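You operate a simulated robot arm through the tools that you are given. There is no shell and no other tool. Be economical: measure what you need, move in short steps, check, and stop when the job is done.

You run a simulated robot arm. Do the job below in one go: nothing can be reset, and whatever is moved stays where it is left.

TASK
Press the bush down into the grey roller hub.
Fine: table under the ram first; bush under 2.5 mm proud; lever up, table out, hub in the blue tray.

It is judged by the outcome, as a careful person would: the job done as asked, and still so three seconds after it is handed in. It fails if anything else is knocked over, pushed out of place, dropped, spilled or broken.

THE ROBOT
A 7-joint arm with a two-finger parallel gripper, fixed in place. Base frame: the origin is at the foot of the arm, x ahead of it, y to its left, z up; the work surface is at about z = 0. Readings come in cm, rad, newtons and seconds.
With the tool pointing down near the work surface it reaches from about 22 to 58 cm from the base axis. Its first joint turns from -1.152 to 1.152 rad. Payload 2.5 kg.
The TCP is the grasp point between the finger pads, 2.3 cm short of the fingertips. In the tool frame z runs along the fingers and y along their closing line. Largest opening 9.4 cm; finger width 3.8, thickness 1; the body of the gripper, 5.4 by 9.6 cm, starts 3.9 cm behind the TCP.
Orientation is that of the tool frame in the base frame, as a unit quaternion [x, y, z, w]. With the fingers straight down and closing along the base's y, the tool's x points along the base's -x, its y along +y and its z along -z.

THE INTERFACE
- The arm moves only by the tool apply_moves. Its argument "targets" is a list of rows, each a list of 3 entries, a list of its own where there are three numbers: the gripper command, from -1 (fully open) to 1 (shut), values between in proportion, then the shift along the tool's x, y, z in cm, then the turn, a rotation vector about the tool's x, y, z in rad. In form: [[hand, [x, y, z], [ax, ay, az]], ...]. A call has 1 to 20 rows; each row is the pose to reach, as a shift and turn from the pose commanded when the call began, along the tool's axes at that moment. A row lasts 0.2 s, in which the tool goes at most 5 cm and 0.15 rad; a call with a longer step from one row to the next is refused whole, and so is a gripper value outside its range. Where a pose cannot be reached the arm comes as near as it can. A force on the tool above 90 N (or 10 N above the force at the start of the call, whichever is more), or a blocked arm, ends the call early, and 0.2 s more pass. Each finger travels about 10.8 cm/s and halts on what it meets, pressing with about 43 N; the grip force reading is that of the motor and also rises with nothing between the fingers. The clock runs only during rows and for 0.2 s after the last one: add rows that repeat a pose to give the fingers time. It gives the time, the measured TCP pose, the force on the tool (base axes), the opening and the grip force at its end, in the units of the frame above (readings bear some noise).
- Cameras (640 x 400 px; columns grow to the right, rows downward): "scene" is fixed at [10.46, -39.64, 54.43]; the picture's right is [0.92, -0.39, 0.00], its down [-0.17, -0.41, -0.89] and it looks along [0.35, 0.82, -0.45] (base axes); focal length 240 px, centre (320, 200). "wrist" rides on the gripper at [8.6, 1.6, -7.4] in the tool frame; the picture's right is [-0.18, 0.98, 0.00], its down [-0.58, -0.11, -0.81] and it looks along [-0.79, -0.15, 0.59] (tool axes); focal length 243 px, centre (320, 200). There is no depth. A picture from a camera that has moved, and an enlarged one, comes with that camera's place and axes in the base frame and with its lens. The place of the scene camera against the robot may be out by one fixed shift of up to 1.8 cm in any direction.
- get_image(camera): a new picture of that camera. No time passes.
- close_up(camera, box): a new picture of the part [left, top, right, bottom] of that camera's present view, enlarged. No time passes.
- hand_in(): hands the job in; it is judged then, once.

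Go step by step. Nothing tells you positions but the pictures and the camera data: compare them with the known pose of the tool, close in by small moves and look again before you grip or let go. The budget is 120 turns and 68 pictures, counting those below and the enlarged ones. Unless the task says otherwise, let go and move clear before handing in, and close with one line.

The tools are called after "Emit:" as name(argument=value, ...) on one line, values as JSON. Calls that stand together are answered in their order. apply_moves: Moves the arm, as the interface text tells. Its arguments: {"type":"object","properties":{"targets":{"type":"array","items":{"type":"array"}}},"required":["targets"]} The other tools are called the same way: get_image (camera) takes a picture; close_up (camera, box) takes an enlarged picture of a part of a camera's view; hand_in () hands the job in.

At the start:

```text
t: 0.0
tool_pos: [35.93, 7.89, 47.66]
ee_rot: [0.001, 1.0, 0.001, 0.0]
ft_force: [0.2, 0.1, 0.6]
grip_width: 9.39
finger_force: 0.1
```

scene: 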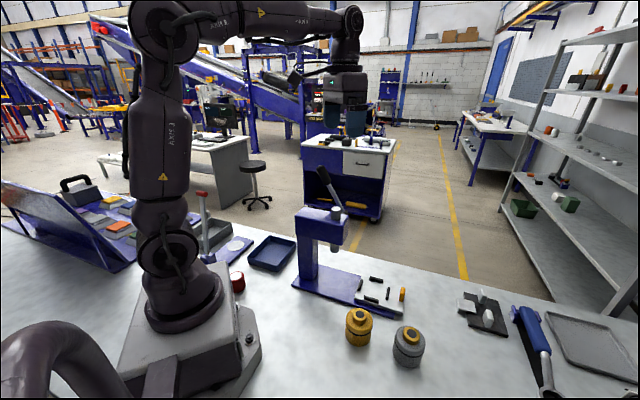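
wrist: 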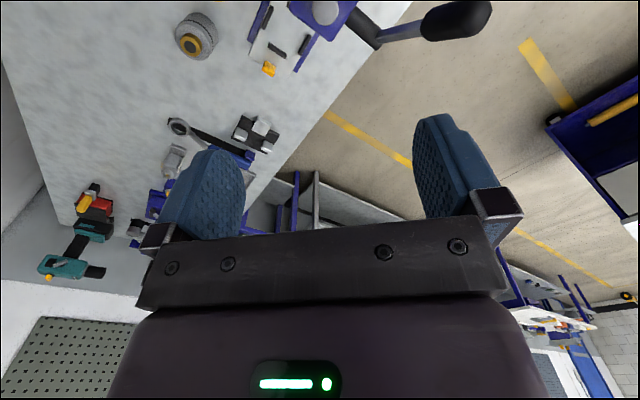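

I see a blue arbor press with a lever, a yellow hub and a grey hub on the bench, and a blue tray to the left. I'll take enlarged views first.

Emit:
close_up(camera="scene", box=[280, 160, 440, 260])

Emit:
close_up(camera="scene", box=[280, 260, 440, 380])

Emit:
close_up(camera="scene", box=[180, 180, 340, 300])

```text
4.00 times, centred on (360, 210) of scene
camera zoom: at [10.46, -39.64, 54.43], right [0.92, -0.39, 0.0], down [-0.17, -0.41, -0.89], along [0.35, 0.82, -0.45], focal length 961 px, centre (160, 160)
```

zoom: 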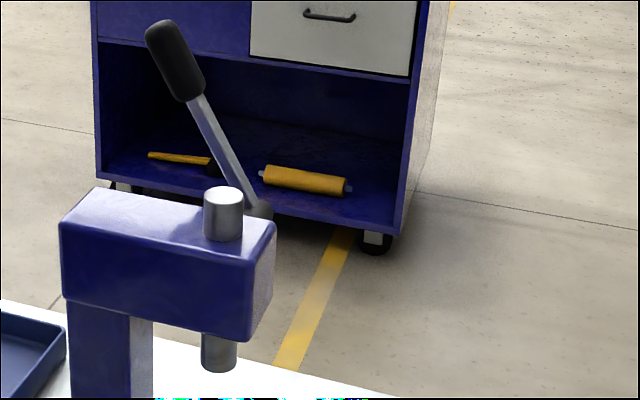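

```text
3.33 times, centred on (360, 320) of scene
camera zoom: at [10.46, -39.64, 54.43], right [0.92, -0.39, 0.0], down [-0.17, -0.41, -0.89], along [0.35, 0.82, -0.45], focal length 800 px, centre (187, -200)
```

zoom: 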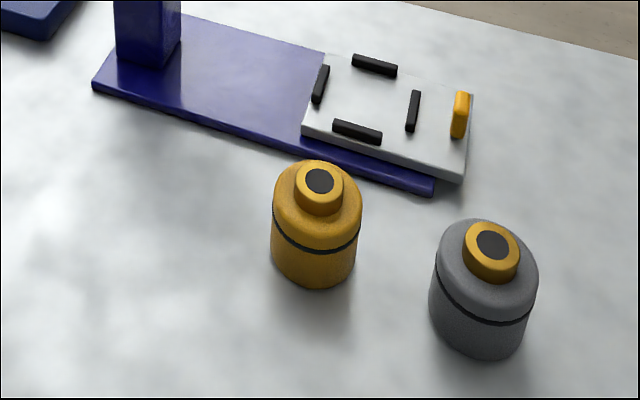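

```text
3.33 times, centred on (260, 240) of scene
camera zoom: at [10.46, -39.64, 54.43], right [0.92, -0.39, 0.0], down [-0.17, -0.41, -0.89], along [0.35, 0.82, -0.45], focal length 800 px, centre (520, 67)
```

zoom: 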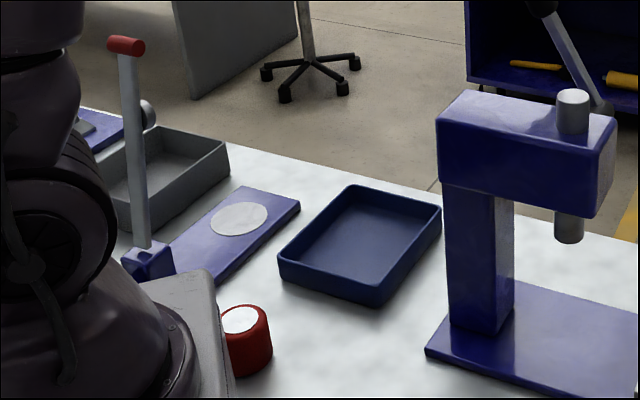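

The press axis seems to run at about -45° with the table pulled out. The grey hub is near (40,-18), the ram near (34,6) and the lever end near (36,20,31). I'll back the wrist camera off for a second view of the press.

Emit:
apply_moves(targets=[[-1, [3, 0, 0], [0, 0, 0]], [-1, [6, 0, 0], [0, 0, 0]], [-1, [9, 0, 0], [0, 0, 0]]])

Emit:
get_image(camera="wrist")

```text
t: 0.8
tool_pos: [26.88, 7.75, 47.66]
ee_rot: [0.0, 1.0, 0.0, 0.0]
ft_force: [-0.5, 0.5, -1.0]
grip_width: 9.4
finger_force: 0.1
```

```text
62 pictures are left
camera wrist: at [18.28, 9.34, 55.1], right [0.18, 0.98, 0.0], down [0.58, -0.11, 0.81], along [0.79, -0.15, -0.59], focal length 243 px, centre (320, 200)
```

wrist: 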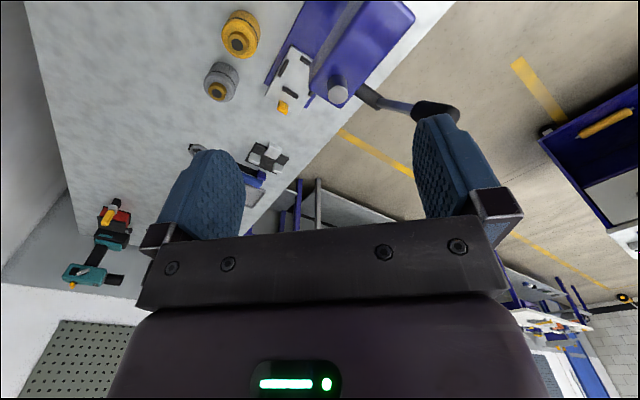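

Now the press is visible from behind; I enlarge it to triangulate.

Emit:
close_up(camera="wrist", box=[190, 0, 350, 120])

Emit:
close_up(camera="wrist", box=[300, 0, 480, 130])

```text
3.33 times, centred on (270, 60) of wrist
camera zoom: at [18.28, 9.34, 55.1], right [0.18, 0.98, 0.0], down [0.58, -0.11, 0.81], along [0.79, -0.15, -0.59], focal length 809 px, centre (487, 667)
```

zoom: 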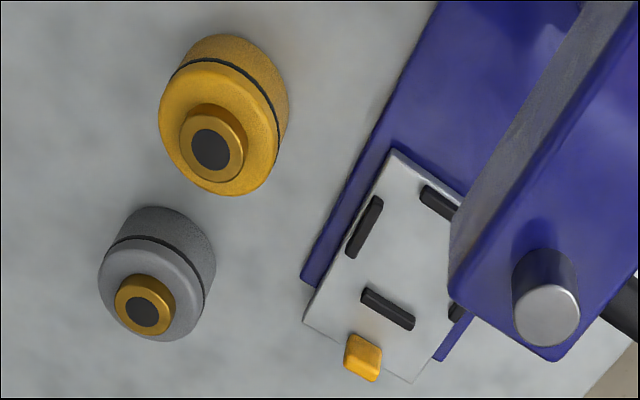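

```text
3.08 times, centred on (390, 65) of wrist
camera zoom: at [18.28, 9.34, 55.1], right [0.18, 0.98, 0.0], down [0.58, -0.11, 0.81], along [0.79, -0.15, -0.59], focal length 746 px, centre (105, 615)
```

zoom: 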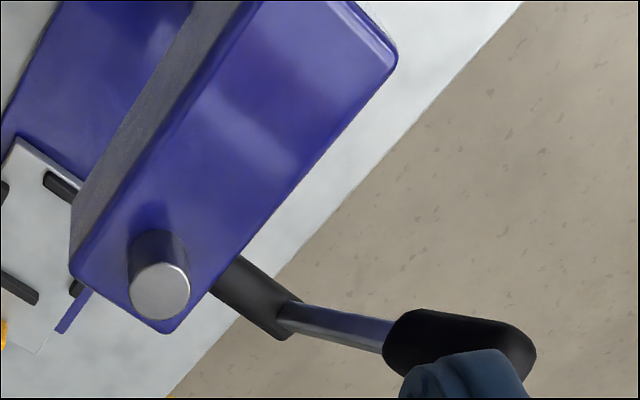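

Wrist and scene views agree: the table axis runs along (0.71,-0.71), the nest is about (43.5,-0.3), the ram about (35.4,8.4), and the grey hub about (41.4,-16.8). I'll go above the grey hub.

Emit:
apply_moves(targets=[[-1, [-2, -4, 0], [0, 0, 0]], [-1, [-4, -8, 0], [0, 0, 0]], [-1, [-6, -12, 2], [0, 0, 0]], [-1, [-8, -15, 5], [0, 0, 0]], [-1, [-9.5, -18, 8], [0, 0, 0]], [-1, [-11, -20, 12], [0, 0, 0]], [-1, [-12.5, -22, 16], [0, 0, 0]], [-1, [-14, -23.5, 20], [0, 0, 0]], [-1, [-14.5, -24.5, 24], [0, 0, 0]], [-1, [-14.5, -24.5, 27], [0, 0, 0]]])

Emit:
get_image(camera="wrist")

Emit:
get_image(camera="scene")

```text
t: 3.0
tool_pos: [41.74, -16.62, 20.48]
ee_rot: [0.0, 1.0, 0.001, 0.0]
ft_force: [-0.7, -1.0, 0.9]
grip_width: 9.42
finger_force: 0.1
```

```text
59 pictures are left
camera wrist: at [32.97, -15.04, 27.92], right [0.18, 0.98, 0.0], down [0.58, -0.11, 0.81], along [0.79, -0.15, -0.59], focal length 243 px, centre (320, 200)
```

wrist: 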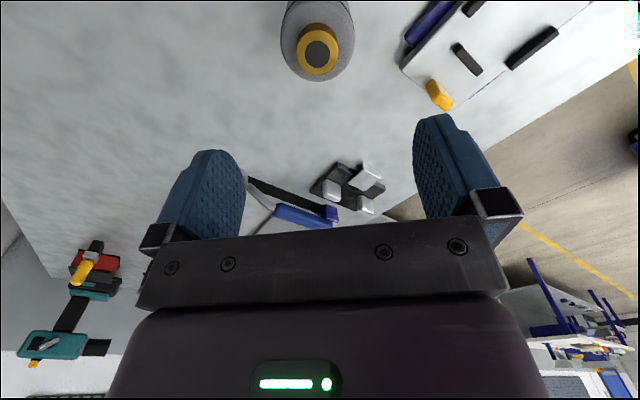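

```text
58 pictures are left
```

scene: 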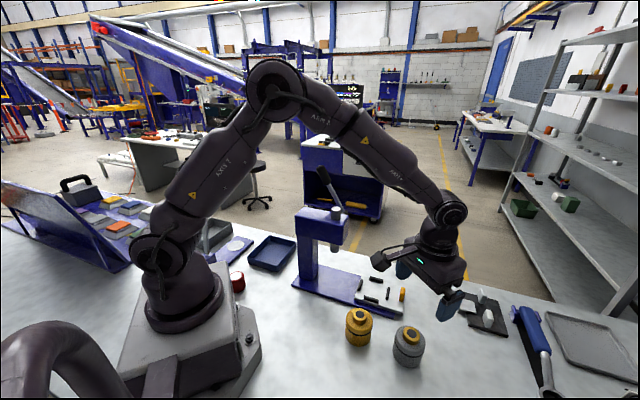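

The hub's centre works out at (41.5,-16.95), bush top about z 7.1, body about 6.2 wide. I'll lower to just above and check.

Emit:
apply_moves(targets=[[-1, [0.2, -0.33, 4], [0, 0, 0]], [-1, [0.2, -0.33, 8], [0, 0, 0]], [-1, [0.2, -0.33, 10.5], [0, 0, 0]]])

Emit:
get_image(camera="wrist")

Emit:
close_up(camera="scene", box=[340, 260, 500, 380])

```text
t: 3.8
tool_pos: [41.38, -17.17, 9.99]
ee_rot: [0.0, 1.0, 0.0, 0.001]
ft_force: [-0.4, 0.8, -0.3]
grip_width: 9.43
finger_force: 0.0
```

```text
57 pictures are left
camera wrist: at [32.77, -15.42, 17.37], right [0.18, 0.98, 0.0], down [0.58, -0.11, 0.81], along [0.79, -0.15, -0.59], focal length 243 px, centre (320, 200)
```

wrist: 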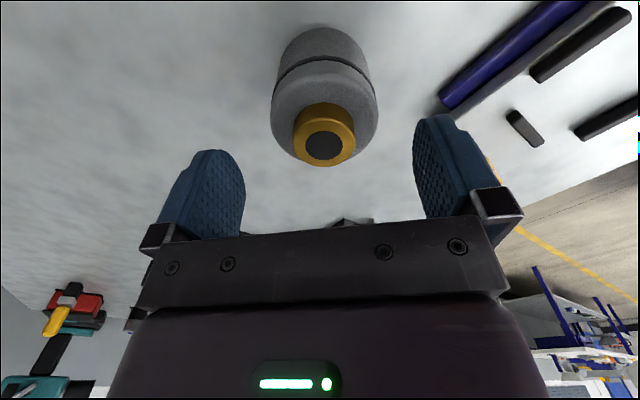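

```text
3.33 times, centred on (420, 320) of scene
camera zoom: at [10.46, -39.64, 54.43], right [0.92, -0.39, 0.0], down [-0.17, -0.41, -0.89], along [0.35, 0.82, -0.45], focal length 800 px, centre (-13, -200)
```

zoom: 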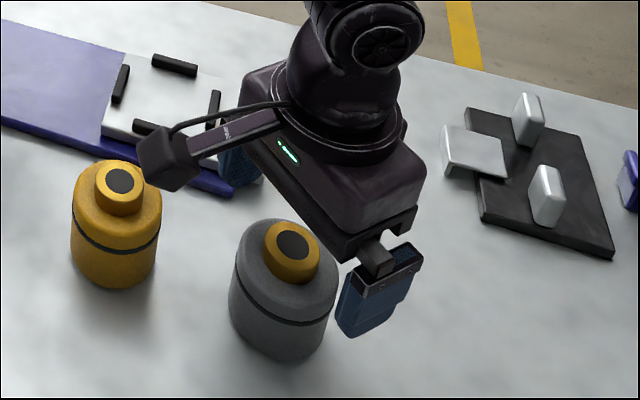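

The refined hub centre is (41.4,-16.87). I'll lower around it, with fingers straddling in y, and close.

Emit:
apply_moves(targets=[[-1, [0, 0.3, 2], [0, 0, 0]], [-1, [0, 0.3, 4], [0, 0, 0]], [-1, [0, 0.3, 5.8], [0, 0, 0]], [-1, [0, 0.3, 5.8], [0, 0, 0]]])

Emit:
get_image(camera="wrist")

```text
t: 4.8
tool_pos: [41.06, -16.75, 4.09]
ee_rot: [-0.001, 1.0, 0.0, 0.0]
ft_force: [0.0, 0.2, -0.1]
grip_width: 9.41
finger_force: 0.0
```

```text
55 pictures are left
camera wrist: at [32.41, -15.1, 11.63], right [0.18, 0.98, 0.0], down [0.58, -0.11, 0.81], along [0.79, -0.15, -0.59], focal length 243 px, centre (320, 200)
```

wrist: 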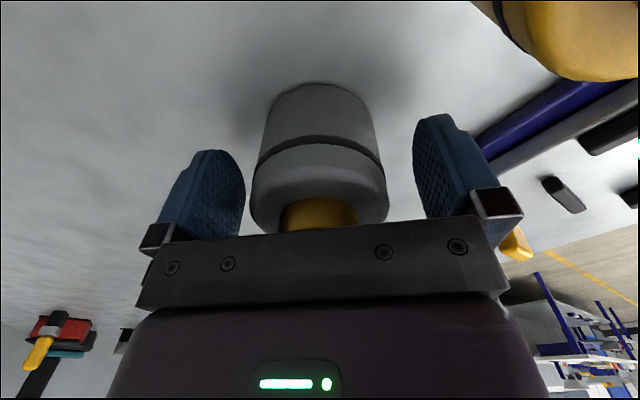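

The hub sits between the pads with equal gaps. I close the grip.

Emit:
apply_moves(targets=[[-1, [-0.15, 0, 0], [0, 0, 0]], [0, [-0.15, 0, 0], [0, 0, 0]], [1, [-0.15, 0, 0], [0, 0, 0]], [1, [-0.15, 0, 0], [0, 0, 0]], [1, [-0.15, 0, 0], [0, 0, 0]]])

Emit:
get_image(camera="wrist")

```text
t: 6.0
tool_pos: [41.28, -16.62, 4.29]
ee_rot: [0.0, 1.0, 0.0, 0.0]
ft_force: [-0.8, -1.8, 0.6]
grip_width: 6.13
finger_force: 42.9
```

```text
54 pictures are left
camera wrist: at [32.63, -15.1, 11.72], right [0.18, 0.98, 0.0], down [0.58, -0.11, 0.81], along [0.79, -0.15, -0.59], focal length 243 px, centre (320, 200)
```

wrist: 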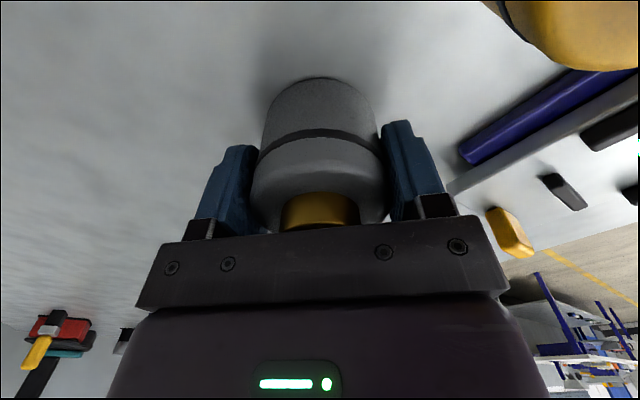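

Gripped with width 6.13. I'll lift and carry it to above the nest, stopping high to look.

Emit:
apply_moves(targets=[[1, [0, 0, -3], [0, 0, 0]], [1, [0, 0, -7], [0, 0, 0]], [1, [0, 0, -10], [0, 0, 0]], [1, [-0.5, 4, -10], [0, 0, 0]], [1, [-1, 8, -10], [0, 0, 0]], [1, [-1.6, 12, -10], [0, 0, 0]], [1, [-2.2, 16.3, -10], [0, 0, 0]], [1, [-2.2, 16.3, -10], [0, 0, 0]]])

Emit:
get_image(camera="wrist")

Emit:
get_image(camera="scene")

```text
t: 7.8
tool_pos: [43.47, 0.18, 14.57]
ee_rot: [0.0, 1.0, 0.0, 0.0]
ft_force: [-0.5, 0.0, -4.0]
grip_width: 6.12
finger_force: 42.4
```

```text
53 pictures are left
camera wrist: at [34.93, 1.72, 21.96], right [0.18, 0.98, 0.0], down [0.58, -0.11, 0.81], along [0.79, -0.15, -0.59], focal length 243 px, centre (320, 200)
```

wrist: 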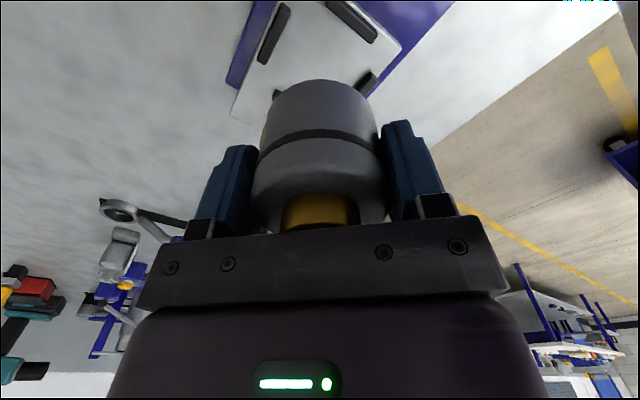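

```text
52 pictures are left
```

scene: 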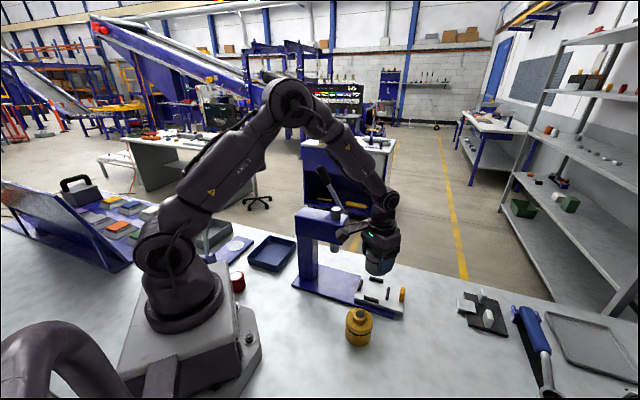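

The hub hangs over the nest area. I'll zoom in to measure the stops.

Emit:
close_up(camera="wrist", box=[220, 0, 420, 125])

Emit:
close_up(camera="scene", box=[320, 220, 440, 330])

```text
3.20 times, centred on (320, 62) of wrist
camera zoom: at [34.93, 1.72, 21.96], right [0.18, 0.98, 0.0], down [0.58, -0.11, 0.81], along [0.79, -0.15, -0.59], focal length 776 px, centre (320, 640)
```

zoom: 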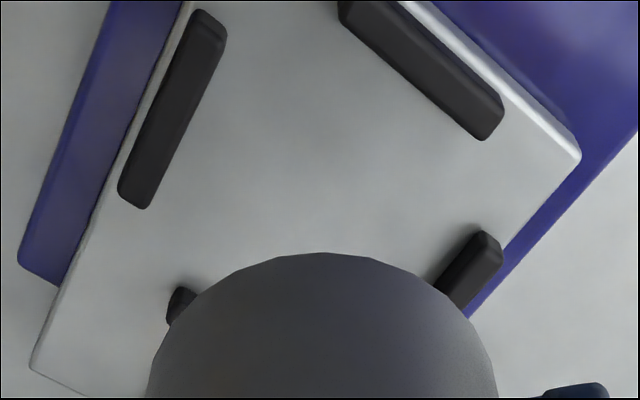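

```text
3.64 times, centred on (380, 275) of scene
camera zoom: at [10.47, -39.64, 54.43], right [0.92, -0.39, 0.0], down [-0.17, -0.41, -0.89], along [0.35, 0.82, -0.45], focal length 873 px, centre (102, -73)
```

zoom: 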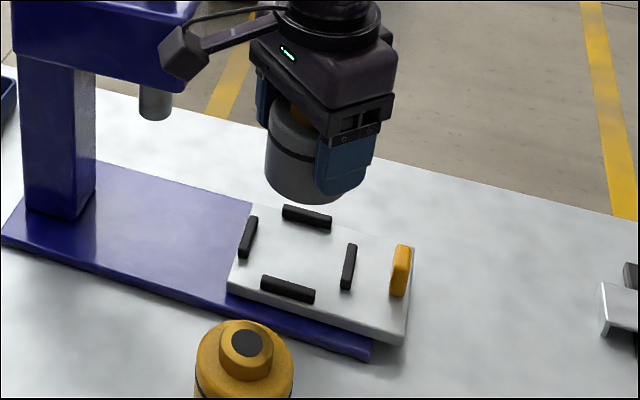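

Nest centre works out at about (43.6,0.0), table top z about 2.3. I'll lower until the hub is about 1 cm above the stops and check again.

Emit:
apply_moves(targets=[[1, [0.1, 0, 3], [0, 0, 0]], [1, [0.1, 0, 5.2], [0, 0, 0]], [1, [0.1, 0, 5.2], [0, 0, 0]]])

Emit:
close_up(camera="wrist", box=[200, 0, 460, 163])

Emit:
close_up(camera="scene", box=[330, 240, 430, 320])

```text
t: 8.6
tool_pos: [43.38, -0.15, 9.32]
ee_rot: [0.001, 1.0, -0.001, 0.0]
ft_force: [0.0, 0.1, -4.6]
grip_width: 6.12
finger_force: 43.1
```

```text
2.45 times, centred on (330, 82) of wrist
camera zoom: at [34.76, 1.49, 16.84], right [0.18, 0.98, 0.0], down [0.58, -0.11, 0.81], along [0.79, -0.15, -0.59], focal length 595 px, centre (296, 491)
```

zoom: 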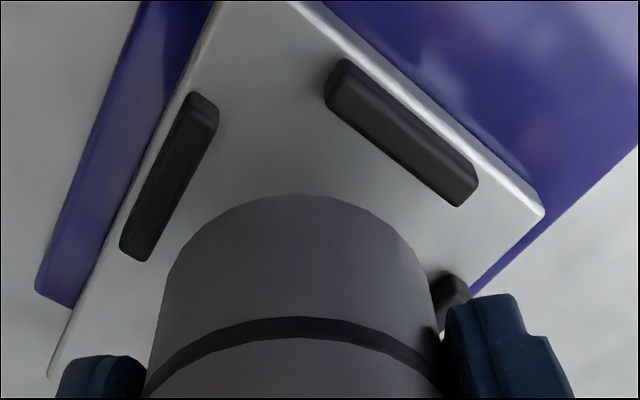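

```text
5.00 times, centred on (380, 280) of scene
camera zoom: at [10.46, -39.64, 54.43], right [0.92, -0.39, 0.0], down [-0.17, -0.41, -0.89], along [0.35, 0.82, -0.45], focal length 1201 px, centre (20, -200)
```

zoom: 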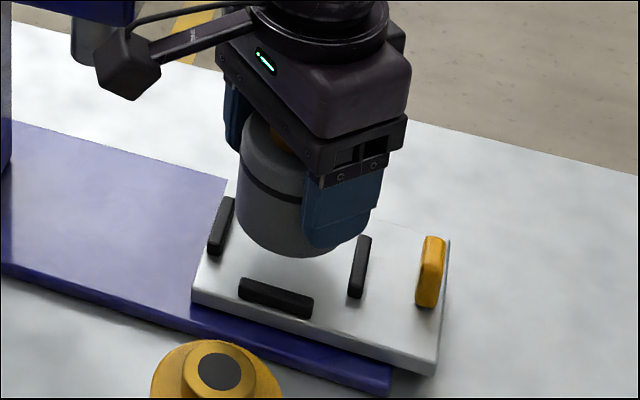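

Scene view shows the hub almost exactly over the nest; the wrist view suggests a small shift toward the column. I'll shift 0.1 and lower to just above the stops, then look closely.

Emit:
apply_moves(targets=[[1, [0.1, 0.1, 0.8], [0, 0, 0]], [1, [0.1, 0.1, 1.5], [0, 0, 0]], [1, [0.1, 0.1, 1.5], [0, 0, 0]]])

Emit:
close_up(camera="wrist", box=[180, 0, 460, 175])

Emit:
close_up(camera="scene", box=[360, 270, 420, 310])

```text
t: 9.4
tool_pos: [43.23, -0.17, 7.78]
ee_rot: [-0.001, 1.0, 0.0, 0.001]
ft_force: [-0.4, 0.5, -4.9]
grip_width: 6.13
finger_force: 42.3
```

```text
2.29 times, centred on (320, 88) of wrist
camera zoom: at [34.59, 1.45, 15.22], right [0.18, 0.98, 0.0], down [0.58, -0.11, 0.81], along [0.79, -0.15, -0.59], focal length 555 px, centre (320, 457)
```

zoom: 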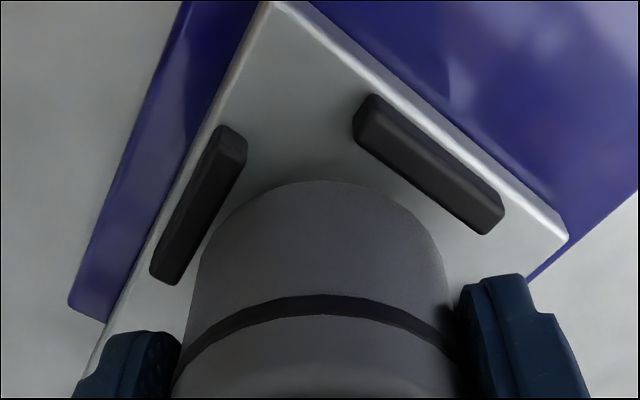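

```text
10.00 times, centred on (390, 290) of scene
camera zoom: at [10.46, -39.64, 54.43], right [0.92, -0.39, 0.0], down [-0.17, -0.41, -0.89], along [0.35, 0.82, -0.45], focal length 2402 px, centre (-380, -700)
```

zoom: 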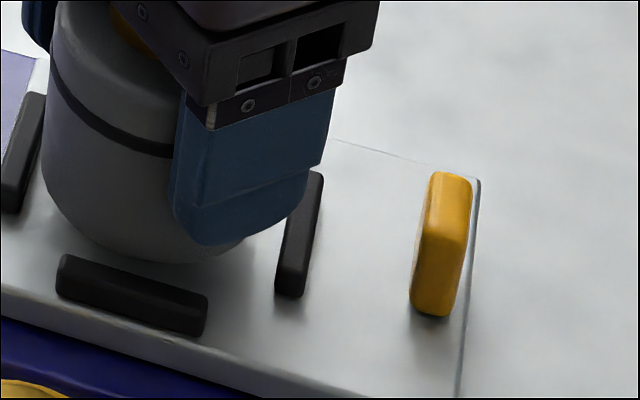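

The wrist view still suggests about 0.15 toward the column and the scene about zero, so I'll take 0.08 and lower gently while watching the force.

Emit:
apply_moves(targets=[[1, [0.08, 0.1, 0.3], [0, 0, 0]], [1, [0.08, 0.1, 0.6], [0, 0, 0]], [1, [0.08, 0.1, 0.8], [0, 0, 0]], [1, [0.08, 0.1, 0.8], [0, 0, 0]]])

Emit:
close_up(camera="scene", box=[350, 260, 420, 310])

```text
t: 10.4
tool_pos: [43.13, -0.02, 6.93]
ee_rot: [0.001, 1.0, 0.0, 0.0]
ft_force: [0.3, -0.1, -4.0]
grip_width: 6.13
finger_force: 43.5
```

```text
8.00 times, centred on (385, 285) of scene
camera zoom: at [10.46, -39.64, 54.43], right [0.92, -0.39, 0.0], down [-0.17, -0.41, -0.89], along [0.35, 0.82, -0.45], focal length 1921 px, centre (-200, -480)
```

zoom: 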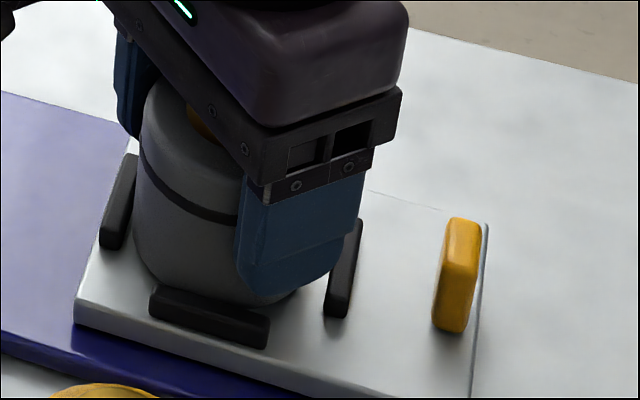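

No contact force, and the hub bottom is already below the stop tops, so it is inside the nest. I'll lower the rest.

Emit:
apply_moves(targets=[[1, [0, 0, 0.15], [0, 0, 0]], [1, [0, 0, 0.3], [0, 0, 0]], [1, [0, 0, 0.3], [0, 0, 0]]])

```text
t: 11.2
tool_pos: [43.26, -0.23, 6.5]
ee_rot: [0.0, 1.0, 0.0, 0.0]
ft_force: [0.2, 0.7, -4.7]
grip_width: 6.13
finger_force: 42.8
```

Emit:
apply_moves(targets=[[1, [0, 0, 0.15], [0, 0, 0]], [1, [0, 0, 0.3], [0, 0, 0]], [1, [0, 0, 0.3], [0, 0, 0]]])

Emit:
close_up(camera="scene", box=[350, 260, 420, 310])

```text
t: 12.0
tool_pos: [43.3, -0.35, 6.51]
ee_rot: [0.0, 1.0, 0.0, 0.002]
ft_force: [-11.6, -0.7, 33.4]
grip_width: 6.13
finger_force: 42.7
```

```text
8.00 times, centred on (385, 285) of scene
camera zoom: at [10.45, -39.64, 54.44], right [0.92, -0.39, 0.0], down [-0.17, -0.41, -0.89], along [0.35, 0.82, -0.45], focal length 1921 px, centre (-200, -480)
```

zoom: 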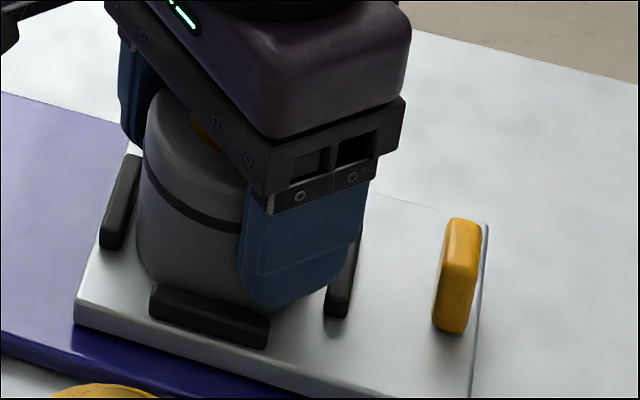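

The hub is down on the table with 33 N. I'll relieve the pressure, open and rise, then look.

Emit:
apply_moves(targets=[[1, [0, 0, -0.25], [0, 0, 0]], [0.3, [0, 0, -0.25], [0, 0, 0]], [-0.4, [0, 0, -0.25], [0, 0, 0]], [-1, [0, 0, -0.25], [0, 0, 0]], [-1, [0, 0, -0.25], [0, 0, 0]], [-1, [0, 0, -0.25], [0, 0, 0]], [-1, [0, 0, -3], [0, 0, 0]], [-1, [0, 0, -6], [0, 0, 0]], [-1, [0, 0, -10], [0, 0, 0]]])

Emit:
close_up(camera="scene", box=[330, 240, 430, 310])

Emit:
close_up(camera="wrist", box=[200, 0, 440, 150])

```text
t: 14.0
tool_pos: [43.32, -0.15, 16.33]
ee_rot: [0.0, 1.0, 0.0, 0.001]
ft_force: [-0.6, 0.9, 0.8]
grip_width: 9.39
finger_force: 0.0
```

```text
5.71 times, centred on (380, 275) of scene
camera zoom: at [10.46, -39.64, 54.43], right [0.92, -0.39, 0.0], down [-0.17, -0.41, -0.89], along [0.35, 0.82, -0.45], focal length 1372 px, centre (-23, -229)
```

zoom: 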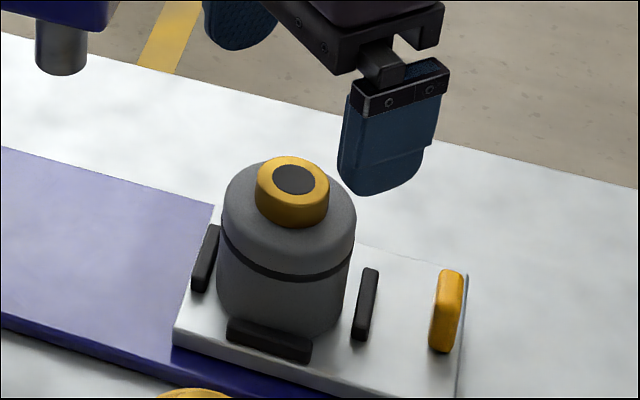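

```text
2.67 times, centred on (320, 75) of wrist
camera zoom: at [34.66, 1.35, 23.71], right [0.18, 0.98, 0.0], down [0.58, -0.11, 0.81], along [0.79, -0.15, -0.59], focal length 647 px, centre (320, 533)
```

zoom: 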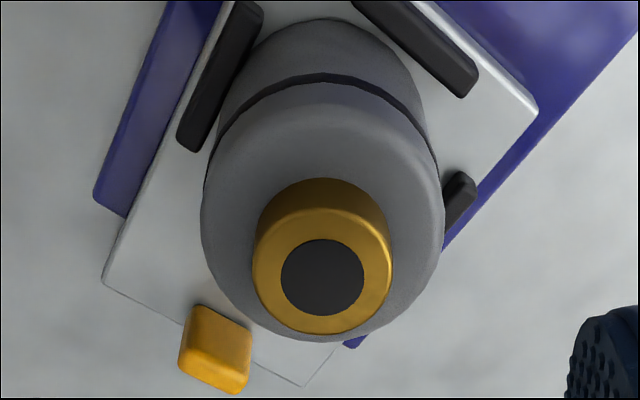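

The hub is seated in the nest. Next I'll push the table in by its orange knob near (48.2,-5): yaw the tool 45° so the fingers close along the slide axis, then lean it away from the press head.

Emit:
apply_moves(targets=[[-1, [-1, -1, -2], [0, 0, -0.14]], [-1, [-2, -2, -2], [0, 0, -0.28]], [-1, [-3, -3, -2], [0, 0, -0.42]], [-1, [-4, -4, -2], [0, 0, -0.56]], [-1, [-5, -5, -2], [0, 0, -0.7]], [-1, [-5, -5, -2], [0, 0, -0.785]]])

Emit:
apply_moves(targets=[[-1, [0, -1, 0], [-0.14, 0, 0]], [-1, [0, -1, 0], [-0.28, 0, 0]], [-1, [0, -1, 0], [-0.4, 0, 0]], [-1, [0, -1, 0], [-0.4, 0, 0]]])

Emit:
get_image(camera="scene")

Emit:
get_image(camera="wrist")

```text
t: 15.4
tool_pos: [48.22, -5.22, 18.23]
ee_rot: [-0.383, 0.924, 0.0, 0.0]
ft_force: [0.2, 0.3, 0.3]
grip_width: 9.42
finger_force: 0.1
```

```text
t: 16.4
tool_pos: [48.86, -5.95, 18.23]
ee_rot: [-0.375, 0.905, 0.184, -0.076]
ft_force: [-0.4, -0.1, -0.8]
grip_width: 9.41
finger_force: 0.1
```

```text
41 pictures are left
```

scene: 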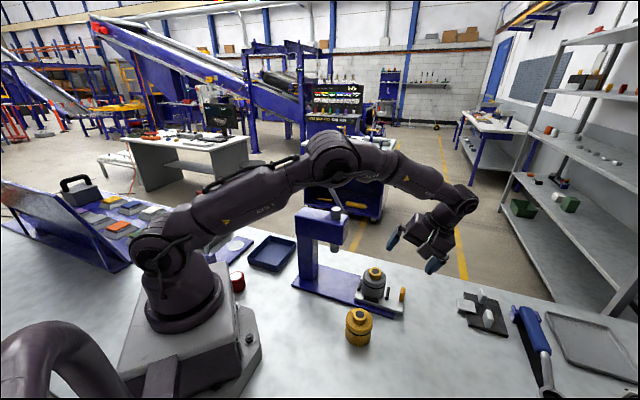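

```text
40 pictures are left
camera wrist: at [43.79, -13.05, 25.77], right [-0.51, 0.77, 0.38], down [0.7, 0.12, 0.7], along [0.49, 0.63, -0.6], focal length 243 px, centre (320, 200)
```

wrist: 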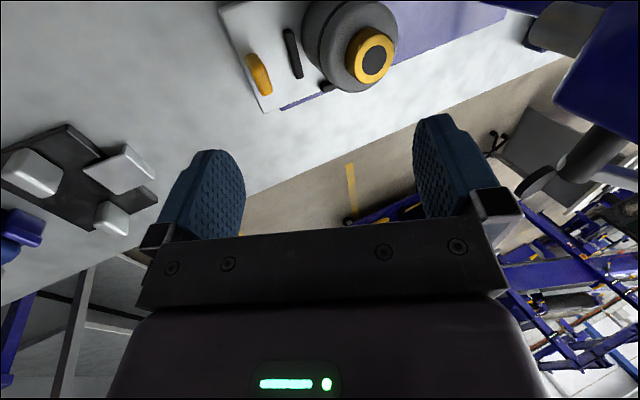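

The lean is in the right direction. I'll reduce it a bit, zoom in on the knob, and measure its height and thickness.

Emit:
apply_moves(targets=[[0, [0, 0, 0], [0.14, 0, 0]], [0.36, [0, 0, 0], [0.15, 0, 0]], [0.36, [0, 0, 0], [0.15, 0, 0]]])

Emit:
close_up(camera="wrist", box=[220, 0, 400, 120])

```text
t: 17.2
tool_pos: [48.88, -5.79, 18.22]
ee_rot: [-0.38, 0.917, 0.114, -0.047]
ft_force: [-0.7, -0.3, 0.0]
grip_width: 3.0
finger_force: 0.0
```

```text
3.33 times, centred on (310, 60) of wrist
camera zoom: at [43.06, -12.17, 25.85], right [-0.54, 0.8, 0.24], down [0.63, 0.2, 0.75], along [0.56, 0.56, -0.61], focal length 809 px, centre (353, 667)
```

zoom: 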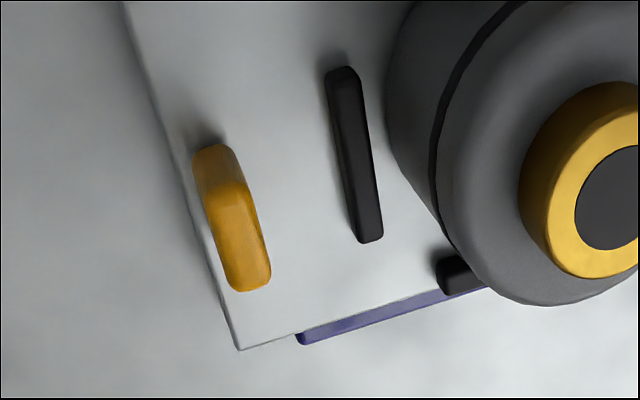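

The knob is a slab about 1 cm thick, top z about 4.8, centre near (48.8,-5.4). I'll descend vertically so the fingers straddle it, pausing just above.

Emit:
apply_moves(targets=[[0.36, [0, -0.99, 3.88], [0, 0, 0]], [0.36, [0, -1.98, 7.75], [0, 0, 0]], [0.36, [0, -2.57, 10.08], [0, 0, 0]], [0.36, [0, -2.57, 10.08], [0, 0, 0]]])

Emit:
close_up(camera="scene", box=[360, 250, 450, 320])

Emit:
get_image(camera="wrist")

```text
t: 18.2
tool_pos: [48.95, -6.25, 7.71]
ee_rot: [-0.379, 0.917, 0.115, -0.048]
ft_force: [-0.7, -0.8, -0.5]
grip_width: 3.0
finger_force: 0.1
```

```text
5.71 times, centred on (405, 285) of scene
camera zoom: at [10.46, -39.64, 54.43], right [0.92, -0.39, 0.0], down [-0.17, -0.41, -0.89], along [0.35, 0.82, -0.45], focal length 1372 px, centre (-166, -286)
```

zoom: 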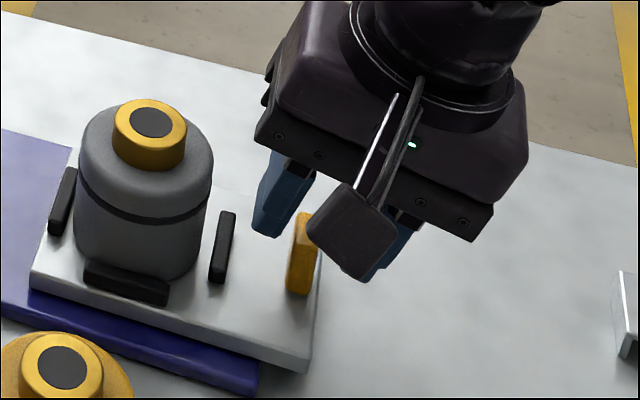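

```text
37 pictures are left
camera wrist: at [43.02, -12.55, 15.4], right [-0.54, 0.8, 0.24], down [0.63, 0.2, 0.75], along [0.56, 0.56, -0.61], focal length 243 px, centre (320, 200)
```

wrist: 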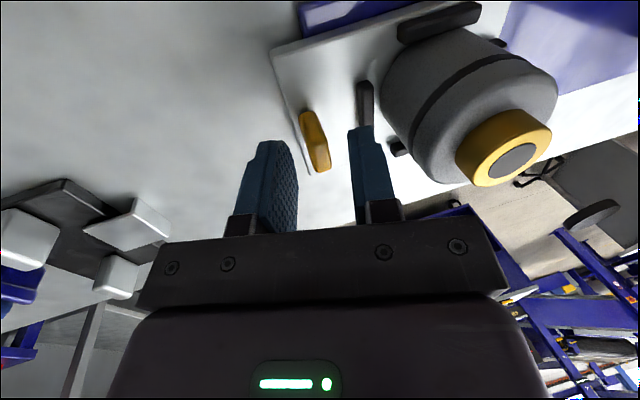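

The knob projection confirms its place. I'll nudge 0.2 cm toward the press and 0.4 cm sideways, and descend to straddle it.

Emit:
apply_moves(targets=[[0.36, [-0.4, 0.2, 0], [0, 0, 0]], [0.36, [-0.4, -0.1, 1.1], [0, 0, 0]], [0.36, [-0.4, -0.34, 2.14], [0, 0, 0]], [0.36, [-0.4, -0.34, 2.14], [0, 0, 0]]])

Emit:
close_up(camera="scene", box=[360, 250, 450, 320])

Emit:
close_up(camera="wrist", box=[200, 60, 440, 240])

```text
t: 19.2
tool_pos: [49.2, -5.59, 5.62]
ee_rot: [-0.379, 0.917, 0.115, -0.048]
ft_force: [0.5, 0.4, -0.8]
grip_width: 3.02
finger_force: 0.0
```

```text
5.71 times, centred on (405, 285) of scene
camera zoom: at [10.46, -39.64, 54.43], right [0.92, -0.39, 0.0], down [-0.17, -0.41, -0.89], along [0.35, 0.82, -0.45], focal length 1372 px, centre (-166, -286)
```

zoom: 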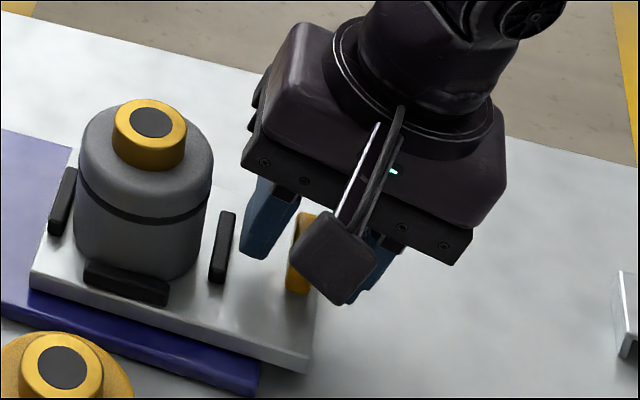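

```text
2.22 times, centred on (320, 150) of wrist
camera zoom: at [43.16, -11.9, 13.27], right [-0.54, 0.8, 0.24], down [0.63, 0.2, 0.75], along [0.56, 0.56, -0.61], focal length 539 px, centre (320, 311)
```

zoom: 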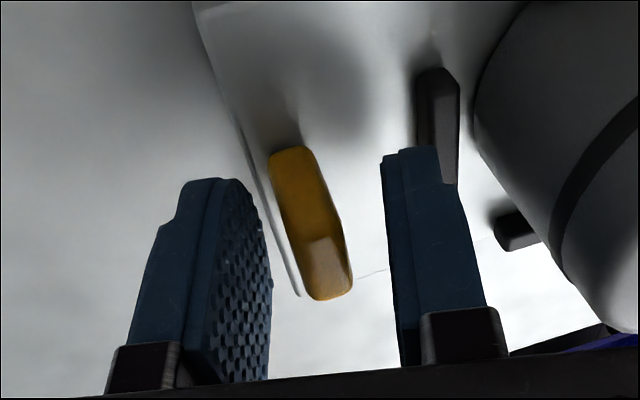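

The fingers straddle the knob. I'll narrow them around it and push the table toward the ram slowly, about 8 cm first.

Emit:
apply_moves(targets=[[0.6, [0, 0, 0], [0, 0, 0]], [0.6, [0, 0, 0], [0, 0, 0]], [0.6, [0, 0.48, 0.12], [0, 0, 0]], [0.6, [0, 1.16, 0.3], [0, 0, 0]], [0.6, [0, 1.94, 0.49], [0, 0, 0]], [0.6, [0, 2.91, 0.74], [0, 0, 0]], [0.6, [0, 3.88, 0.99], [0, 0, 0]], [0.6, [0, 4.84, 1.24], [0, 0, 0]], [0.6, [0, 5.81, 1.48], [0, 0, 0]], [0.6, [0, 6.78, 1.73], [0, 0, 0]], [0.6, [0, 7.75, 1.98], [0, 0, 0]], [0.6, [0, 7.75, 1.98], [0, 0, 0]]])

Emit:
get_image(camera="scene")

```text
t: 21.8
tool_pos: [43.36, 0.21, 5.66]
ee_rot: [-0.379, 0.917, 0.116, -0.047]
ft_force: [0.7, 0.3, 0.1]
grip_width: 1.94
finger_force: 0.2
```

```text
34 pictures are left
```

scene: 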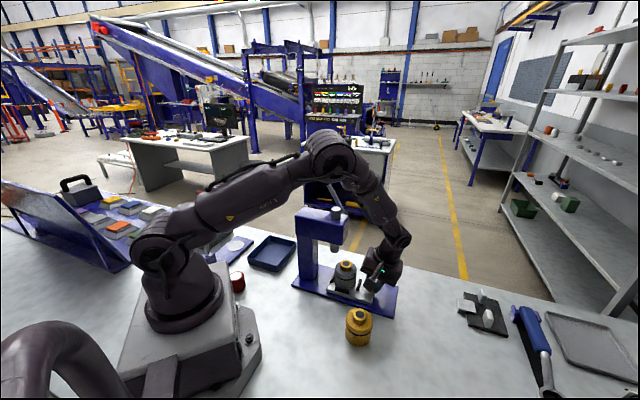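

The table slides well. I'll go on about 3 cm more, then check alignment under the ram.

Emit:
apply_moves(targets=[[0.6, [0, 0.78, 0.2], [0, 0, 0]], [0.6, [0, 1.55, 0.4], [0, 0, 0]], [0.6, [0, 2.33, 0.59], [0, 0, 0]], [0.6, [0, 2.9, 0.74], [0, 0, 0]], [0.6, [0, 2.9, 0.74], [0, 0, 0]]])

Emit:
close_up(camera="scene", box=[290, 190, 410, 320])

```text
t: 23.0
tool_pos: [41.37, 2.31, 5.63]
ee_rot: [-0.38, 0.917, 0.115, -0.047]
ft_force: [0.6, 0.5, -0.1]
grip_width: 1.88
finger_force: 0.7
```

```text
3.08 times, centred on (350, 255) of scene
camera zoom: at [10.46, -39.64, 54.43], right [0.92, -0.39, 0.0], down [-0.17, -0.41, -0.89], along [0.35, 0.82, -0.45], focal length 739 px, centre (228, 31)
```

zoom: 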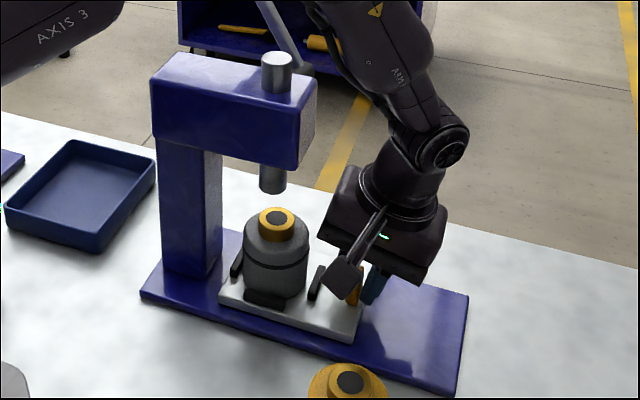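

The bush is about 0.5 cm short of the ram axis. I'll push the rest in small steps.

Emit:
apply_moves(targets=[[0.6, [0, 0.2, 0.05], [0, 0, 0]], [0.6, [0, 0.39, 0.1], [0, 0, 0]], [0.6, [0, 0.48, 0.12], [0, 0, 0]], [0.6, [0, 0.48, 0.12], [0, 0, 0]]])

Emit:
close_up(camera="scene", box=[310, 220, 390, 310])

```text
t: 24.0
tool_pos: [41.02, 2.84, 5.8]
ee_rot: [-0.38, 0.916, 0.116, -0.048]
ft_force: [-1.6, 0.5, -0.3]
grip_width: 1.95
finger_force: 1.1
```

```text
4.44 times, centred on (350, 265) of scene
camera zoom: at [10.46, -39.64, 54.43], right [0.92, -0.39, 0.0], down [-0.17, -0.41, -0.89], along [0.35, 0.82, -0.45], focal length 1067 px, centre (187, -89)
```

zoom: 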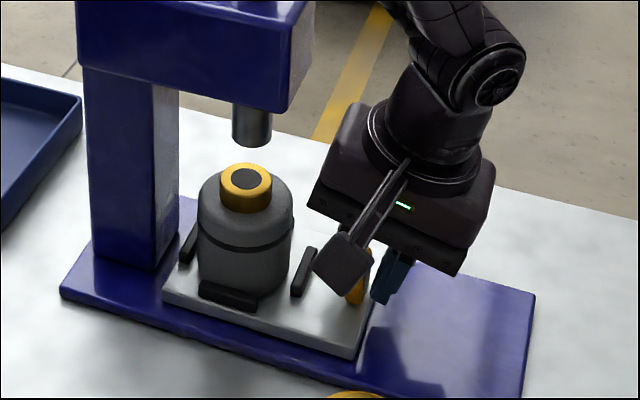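

It now looks near alignment, possibly slightly over. A tighter zoom will tell.

Emit:
close_up(camera="scene", box=[325, 235, 365, 285])

Emit:
get_image(camera="wrist")

```text
8.00 times, centred on (345, 260) of scene
camera zoom: at [10.46, -39.64, 54.43], right [0.92, -0.39, 0.0], down [-0.17, -0.41, -0.89], along [0.35, 0.82, -0.45], focal length 1921 px, centre (120, -280)
```

zoom: 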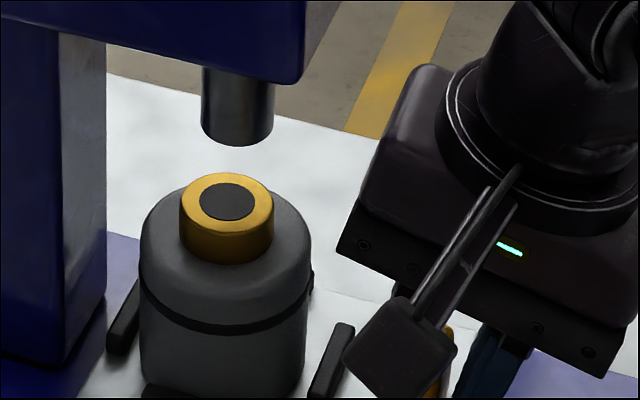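

```text
30 pictures are left
camera wrist: at [35.07, -3.58, 13.36], right [-0.54, 0.8, 0.24], down [0.63, 0.2, 0.75], along [0.56, 0.56, -0.61], focal length 243 px, centre (320, 200)
```

wrist: 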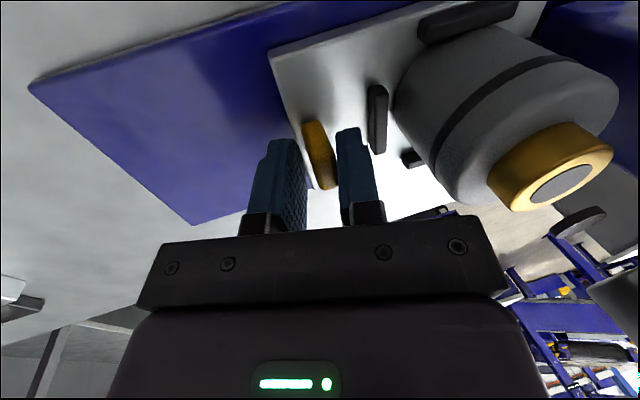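

In-image comparison suggests about 0.3 cm overshoot, but the table may simply have an end stop. I'll test by nudging inward 0.3 cm and watching the force.

Emit:
apply_moves(targets=[[0.6, [0, 0.1, 0.03], [0, 0, 0]], [0.6, [0, 0.2, 0.05], [0, 0, 0]], [0.6, [0, 0.3, 0.08], [0, 0, 0]], [0.6, [0, 0.3, 0.08], [0, 0, 0]]])

Emit:
close_up(camera="scene", box=[325, 235, 365, 285])

```text
t: 25.0
tool_pos: [40.71, 2.9, 5.61]
ee_rot: [-0.379, 0.917, 0.116, -0.048]
ft_force: [0.2, -0.6, 0.1]
grip_width: 1.89
finger_force: 0.2
```

```text
8.00 times, centred on (345, 260) of scene
camera zoom: at [10.46, -39.64, 54.43], right [0.92, -0.39, 0.0], down [-0.17, -0.41, -0.89], along [0.35, 0.82, -0.45], focal length 1921 px, centre (120, -280)
```

zoom: 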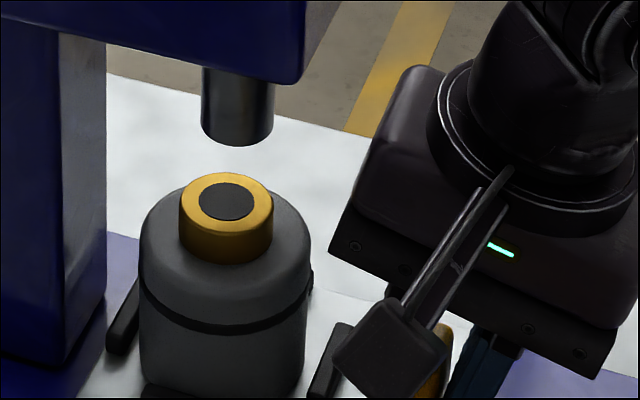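

The arm moved but the table did not, so the table had snapped ahead on its own, possibly onto a stop or detent. I'll nudge once more to feel it.

Emit:
apply_moves(targets=[[0.6, [0, 0.1, 0.03], [0, 0, 0]], [0.6, [0, 0.2, 0.05], [0, 0, 0]], [0.6, [0, 0.3, 0.08], [0, 0, 0]], [0.6, [0, 0.4, 0.1], [0, 0, 0]], [0.6, [0, 0.4, 0.1], [0, 0, 0]]])

Emit:
close_up(camera="scene", box=[325, 235, 365, 285])

```text
t: 26.2
tool_pos: [40.42, 2.99, 5.69]
ee_rot: [-0.379, 0.917, 0.114, -0.046]
ft_force: [12.1, -7.4, -0.5]
grip_width: 2.48
finger_force: 7.0
```

```text
8.00 times, centred on (345, 260) of scene
camera zoom: at [10.46, -39.64, 54.43], right [0.92, -0.39, 0.0], down [-0.17, -0.41, -0.89], along [0.35, 0.82, -0.45], focal length 1921 px, centre (120, -280)
```

zoom: 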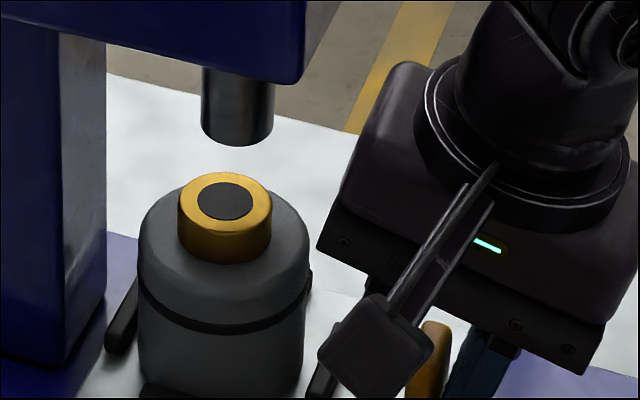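

The table is firmly against its end stop under the ram, which is the proper pressing position. Now I'll free the fingers from the knob, back out away from the press head and level the tool.

Emit:
apply_moves(targets=[[0.36, [0, -0.35, -0.09], [0, 0, 0]], [0.36, [0, -0.35, -0.09], [0, 0, 0]], [0.36, [0, 0.0, -1.5], [0, 0, 0]], [0.36, [0, 0.3, -2.7], [0, 0, 0]], [0.36, [0, -2, -3.4], [0, 0, 0]], [0.36, [0, -4, -4.5], [0, 0, 0]], [0.36, [0, -6, -7], [0, 0, 0]], [0.36, [0, -7.5, -10], [0, 0, 0]], [0.36, [0, -7.5, -14], [0, 0, 0]], [0.36, [0, -7.5, -18], [0.1, 0, 0]], [1, [0, -7.5, -22], [0.25, 0, 0]], [1, [0, -7.5, -26], [0.25, 0, 0]]])

Emit:
close_up(camera="scene", box=[270, 130, 430, 310])

```text
t: 28.8
tool_pos: [50.16, -6.59, 28.86]
ee_rot: [-0.383, 0.924, 0.0, 0.0]
ft_force: [0.6, 0.1, 0.4]
grip_width: 0.01
finger_force: 43.0
```

```text
2.22 times, centred on (350, 220) of scene
camera zoom: at [10.46, -39.64, 54.43], right [0.92, -0.39, 0.0], down [-0.17, -0.41, -0.89], along [0.35, 0.82, -0.45], focal length 534 px, centre (253, 156)
```

zoom: 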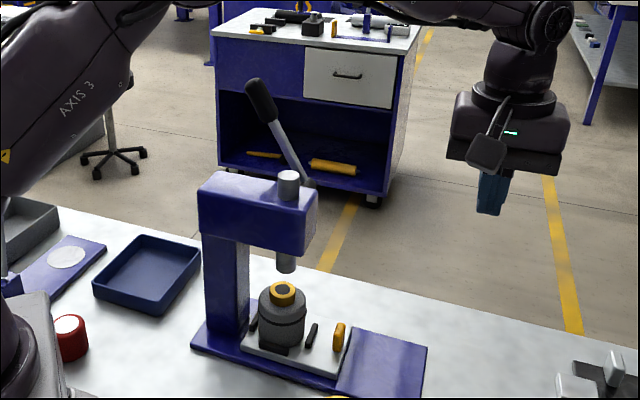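

Lever is still up and the hub is under the ram. I'll climb, yaw the closed fingers so their plane matches the lever's swing, and move over near the handle.

Emit:
apply_moves(targets=[[1, [0, 0, -4], [0, 0, 0.14]], [1, [0, 1, -8], [0, 0, 0.28]], [1, [-1, 2.5, -12], [0, 0, 0.42]], [1, [-2, 4.5, -15], [0, 0, 0.56]], [1, [-3, 7, -15], [0, 0, 0.7]], [1, [-4, 9.5, -15], [0, 0, 0.84]], [1, [-5, 12, -15], [0, 0, 0.98]], [1, [-6, 14.5, -15], [0, 0, 1.12]], [1, [-6.6, 17, -15], [0, 0, 1.26]], [1, [-6.6, 19.65, -15], [0, 0, 1.4]], [1, [-6.6, 19.65, -15], [0, 0, 1.54]], [1, [-6.6, 19.65, -15], [0, 0, 1.571]]])

Emit:
get_image(camera="wrist")

```text
t: 31.4
tool_pos: [41.0, 12.11, 43.94]
ee_rot: [0.383, 0.924, 0.0, -0.001]
ft_force: [-0.4, 0.1, -0.2]
grip_width: 0.0
finger_force: 42.2
```

```text
26 pictures are left
camera wrist: at [35.98, 19.35, 51.47], right [0.83, 0.56, 0.0], down [0.33, -0.49, 0.81], along [0.45, -0.67, -0.59], focal length 243 px, centre (320, 200)
```

wrist: 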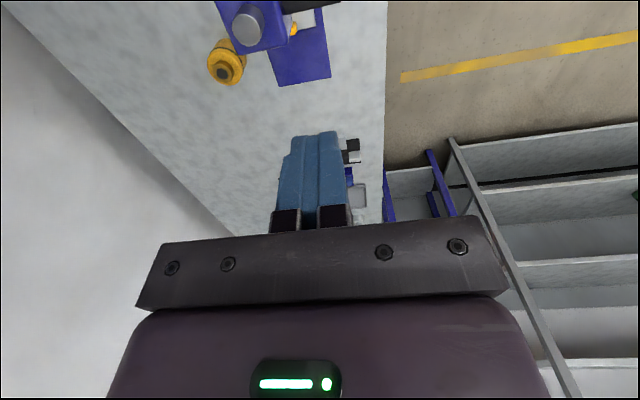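

The yaw worked. Now I tilt the tool toward the rear in the lever plane so I can look down at the handle.

Emit:
apply_moves(targets=[[1, [0, 0, 0], [0, 0.14, 0]], [1, [0, 0, 0], [0, 0.28, 0]], [1, [0, 0, 0], [0, 0.42, 0]], [1, [0, 0, 0], [0, 0.56, 0]], [1, [0, 0, 0], [0, 0.7, 0]], [1, [0, 0, 0], [0, 0.84, 0]], [1, [0, 0, 0], [0, 0.9, 0]], [1, [0, 0, 0], [0, 0.9, 0]]])

Emit:
get_image(camera="wrist")

Emit:
get_image(camera="scene")

```text
t: 33.2
tool_pos: [40.95, 12.05, 44.03]
ee_rot: [0.345, 0.832, 0.166, -0.402]
ft_force: [-0.2, 0.2, -0.6]
grip_width: 0.02
finger_force: 42.4
```

```text
25 pictures are left
camera wrist: at [42.36, 12.84, 55.43], right [0.78, 0.61, -0.14], down [0.62, -0.78, 0.04], along [-0.09, -0.12, -0.99], focal length 243 px, centre (320, 200)
```

wrist: 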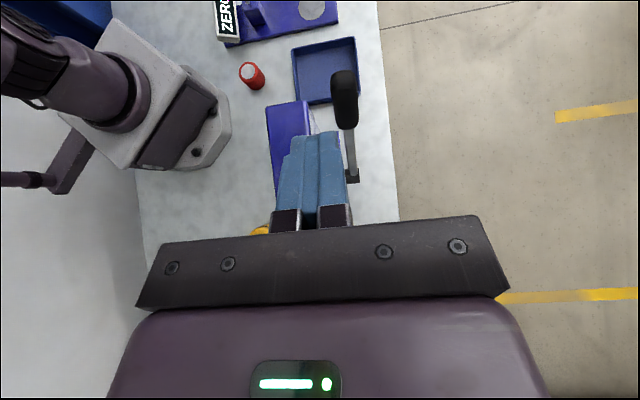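

```text
24 pictures are left
```

scene: 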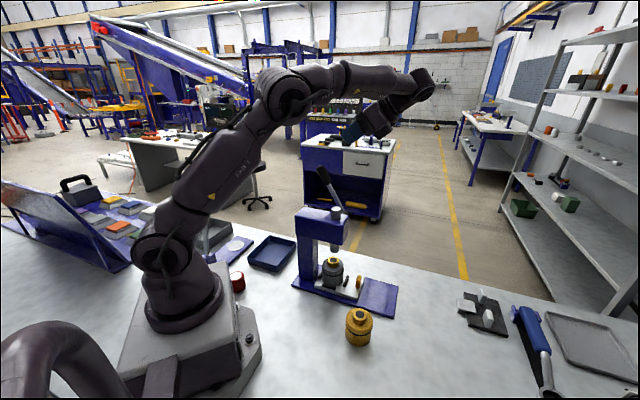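

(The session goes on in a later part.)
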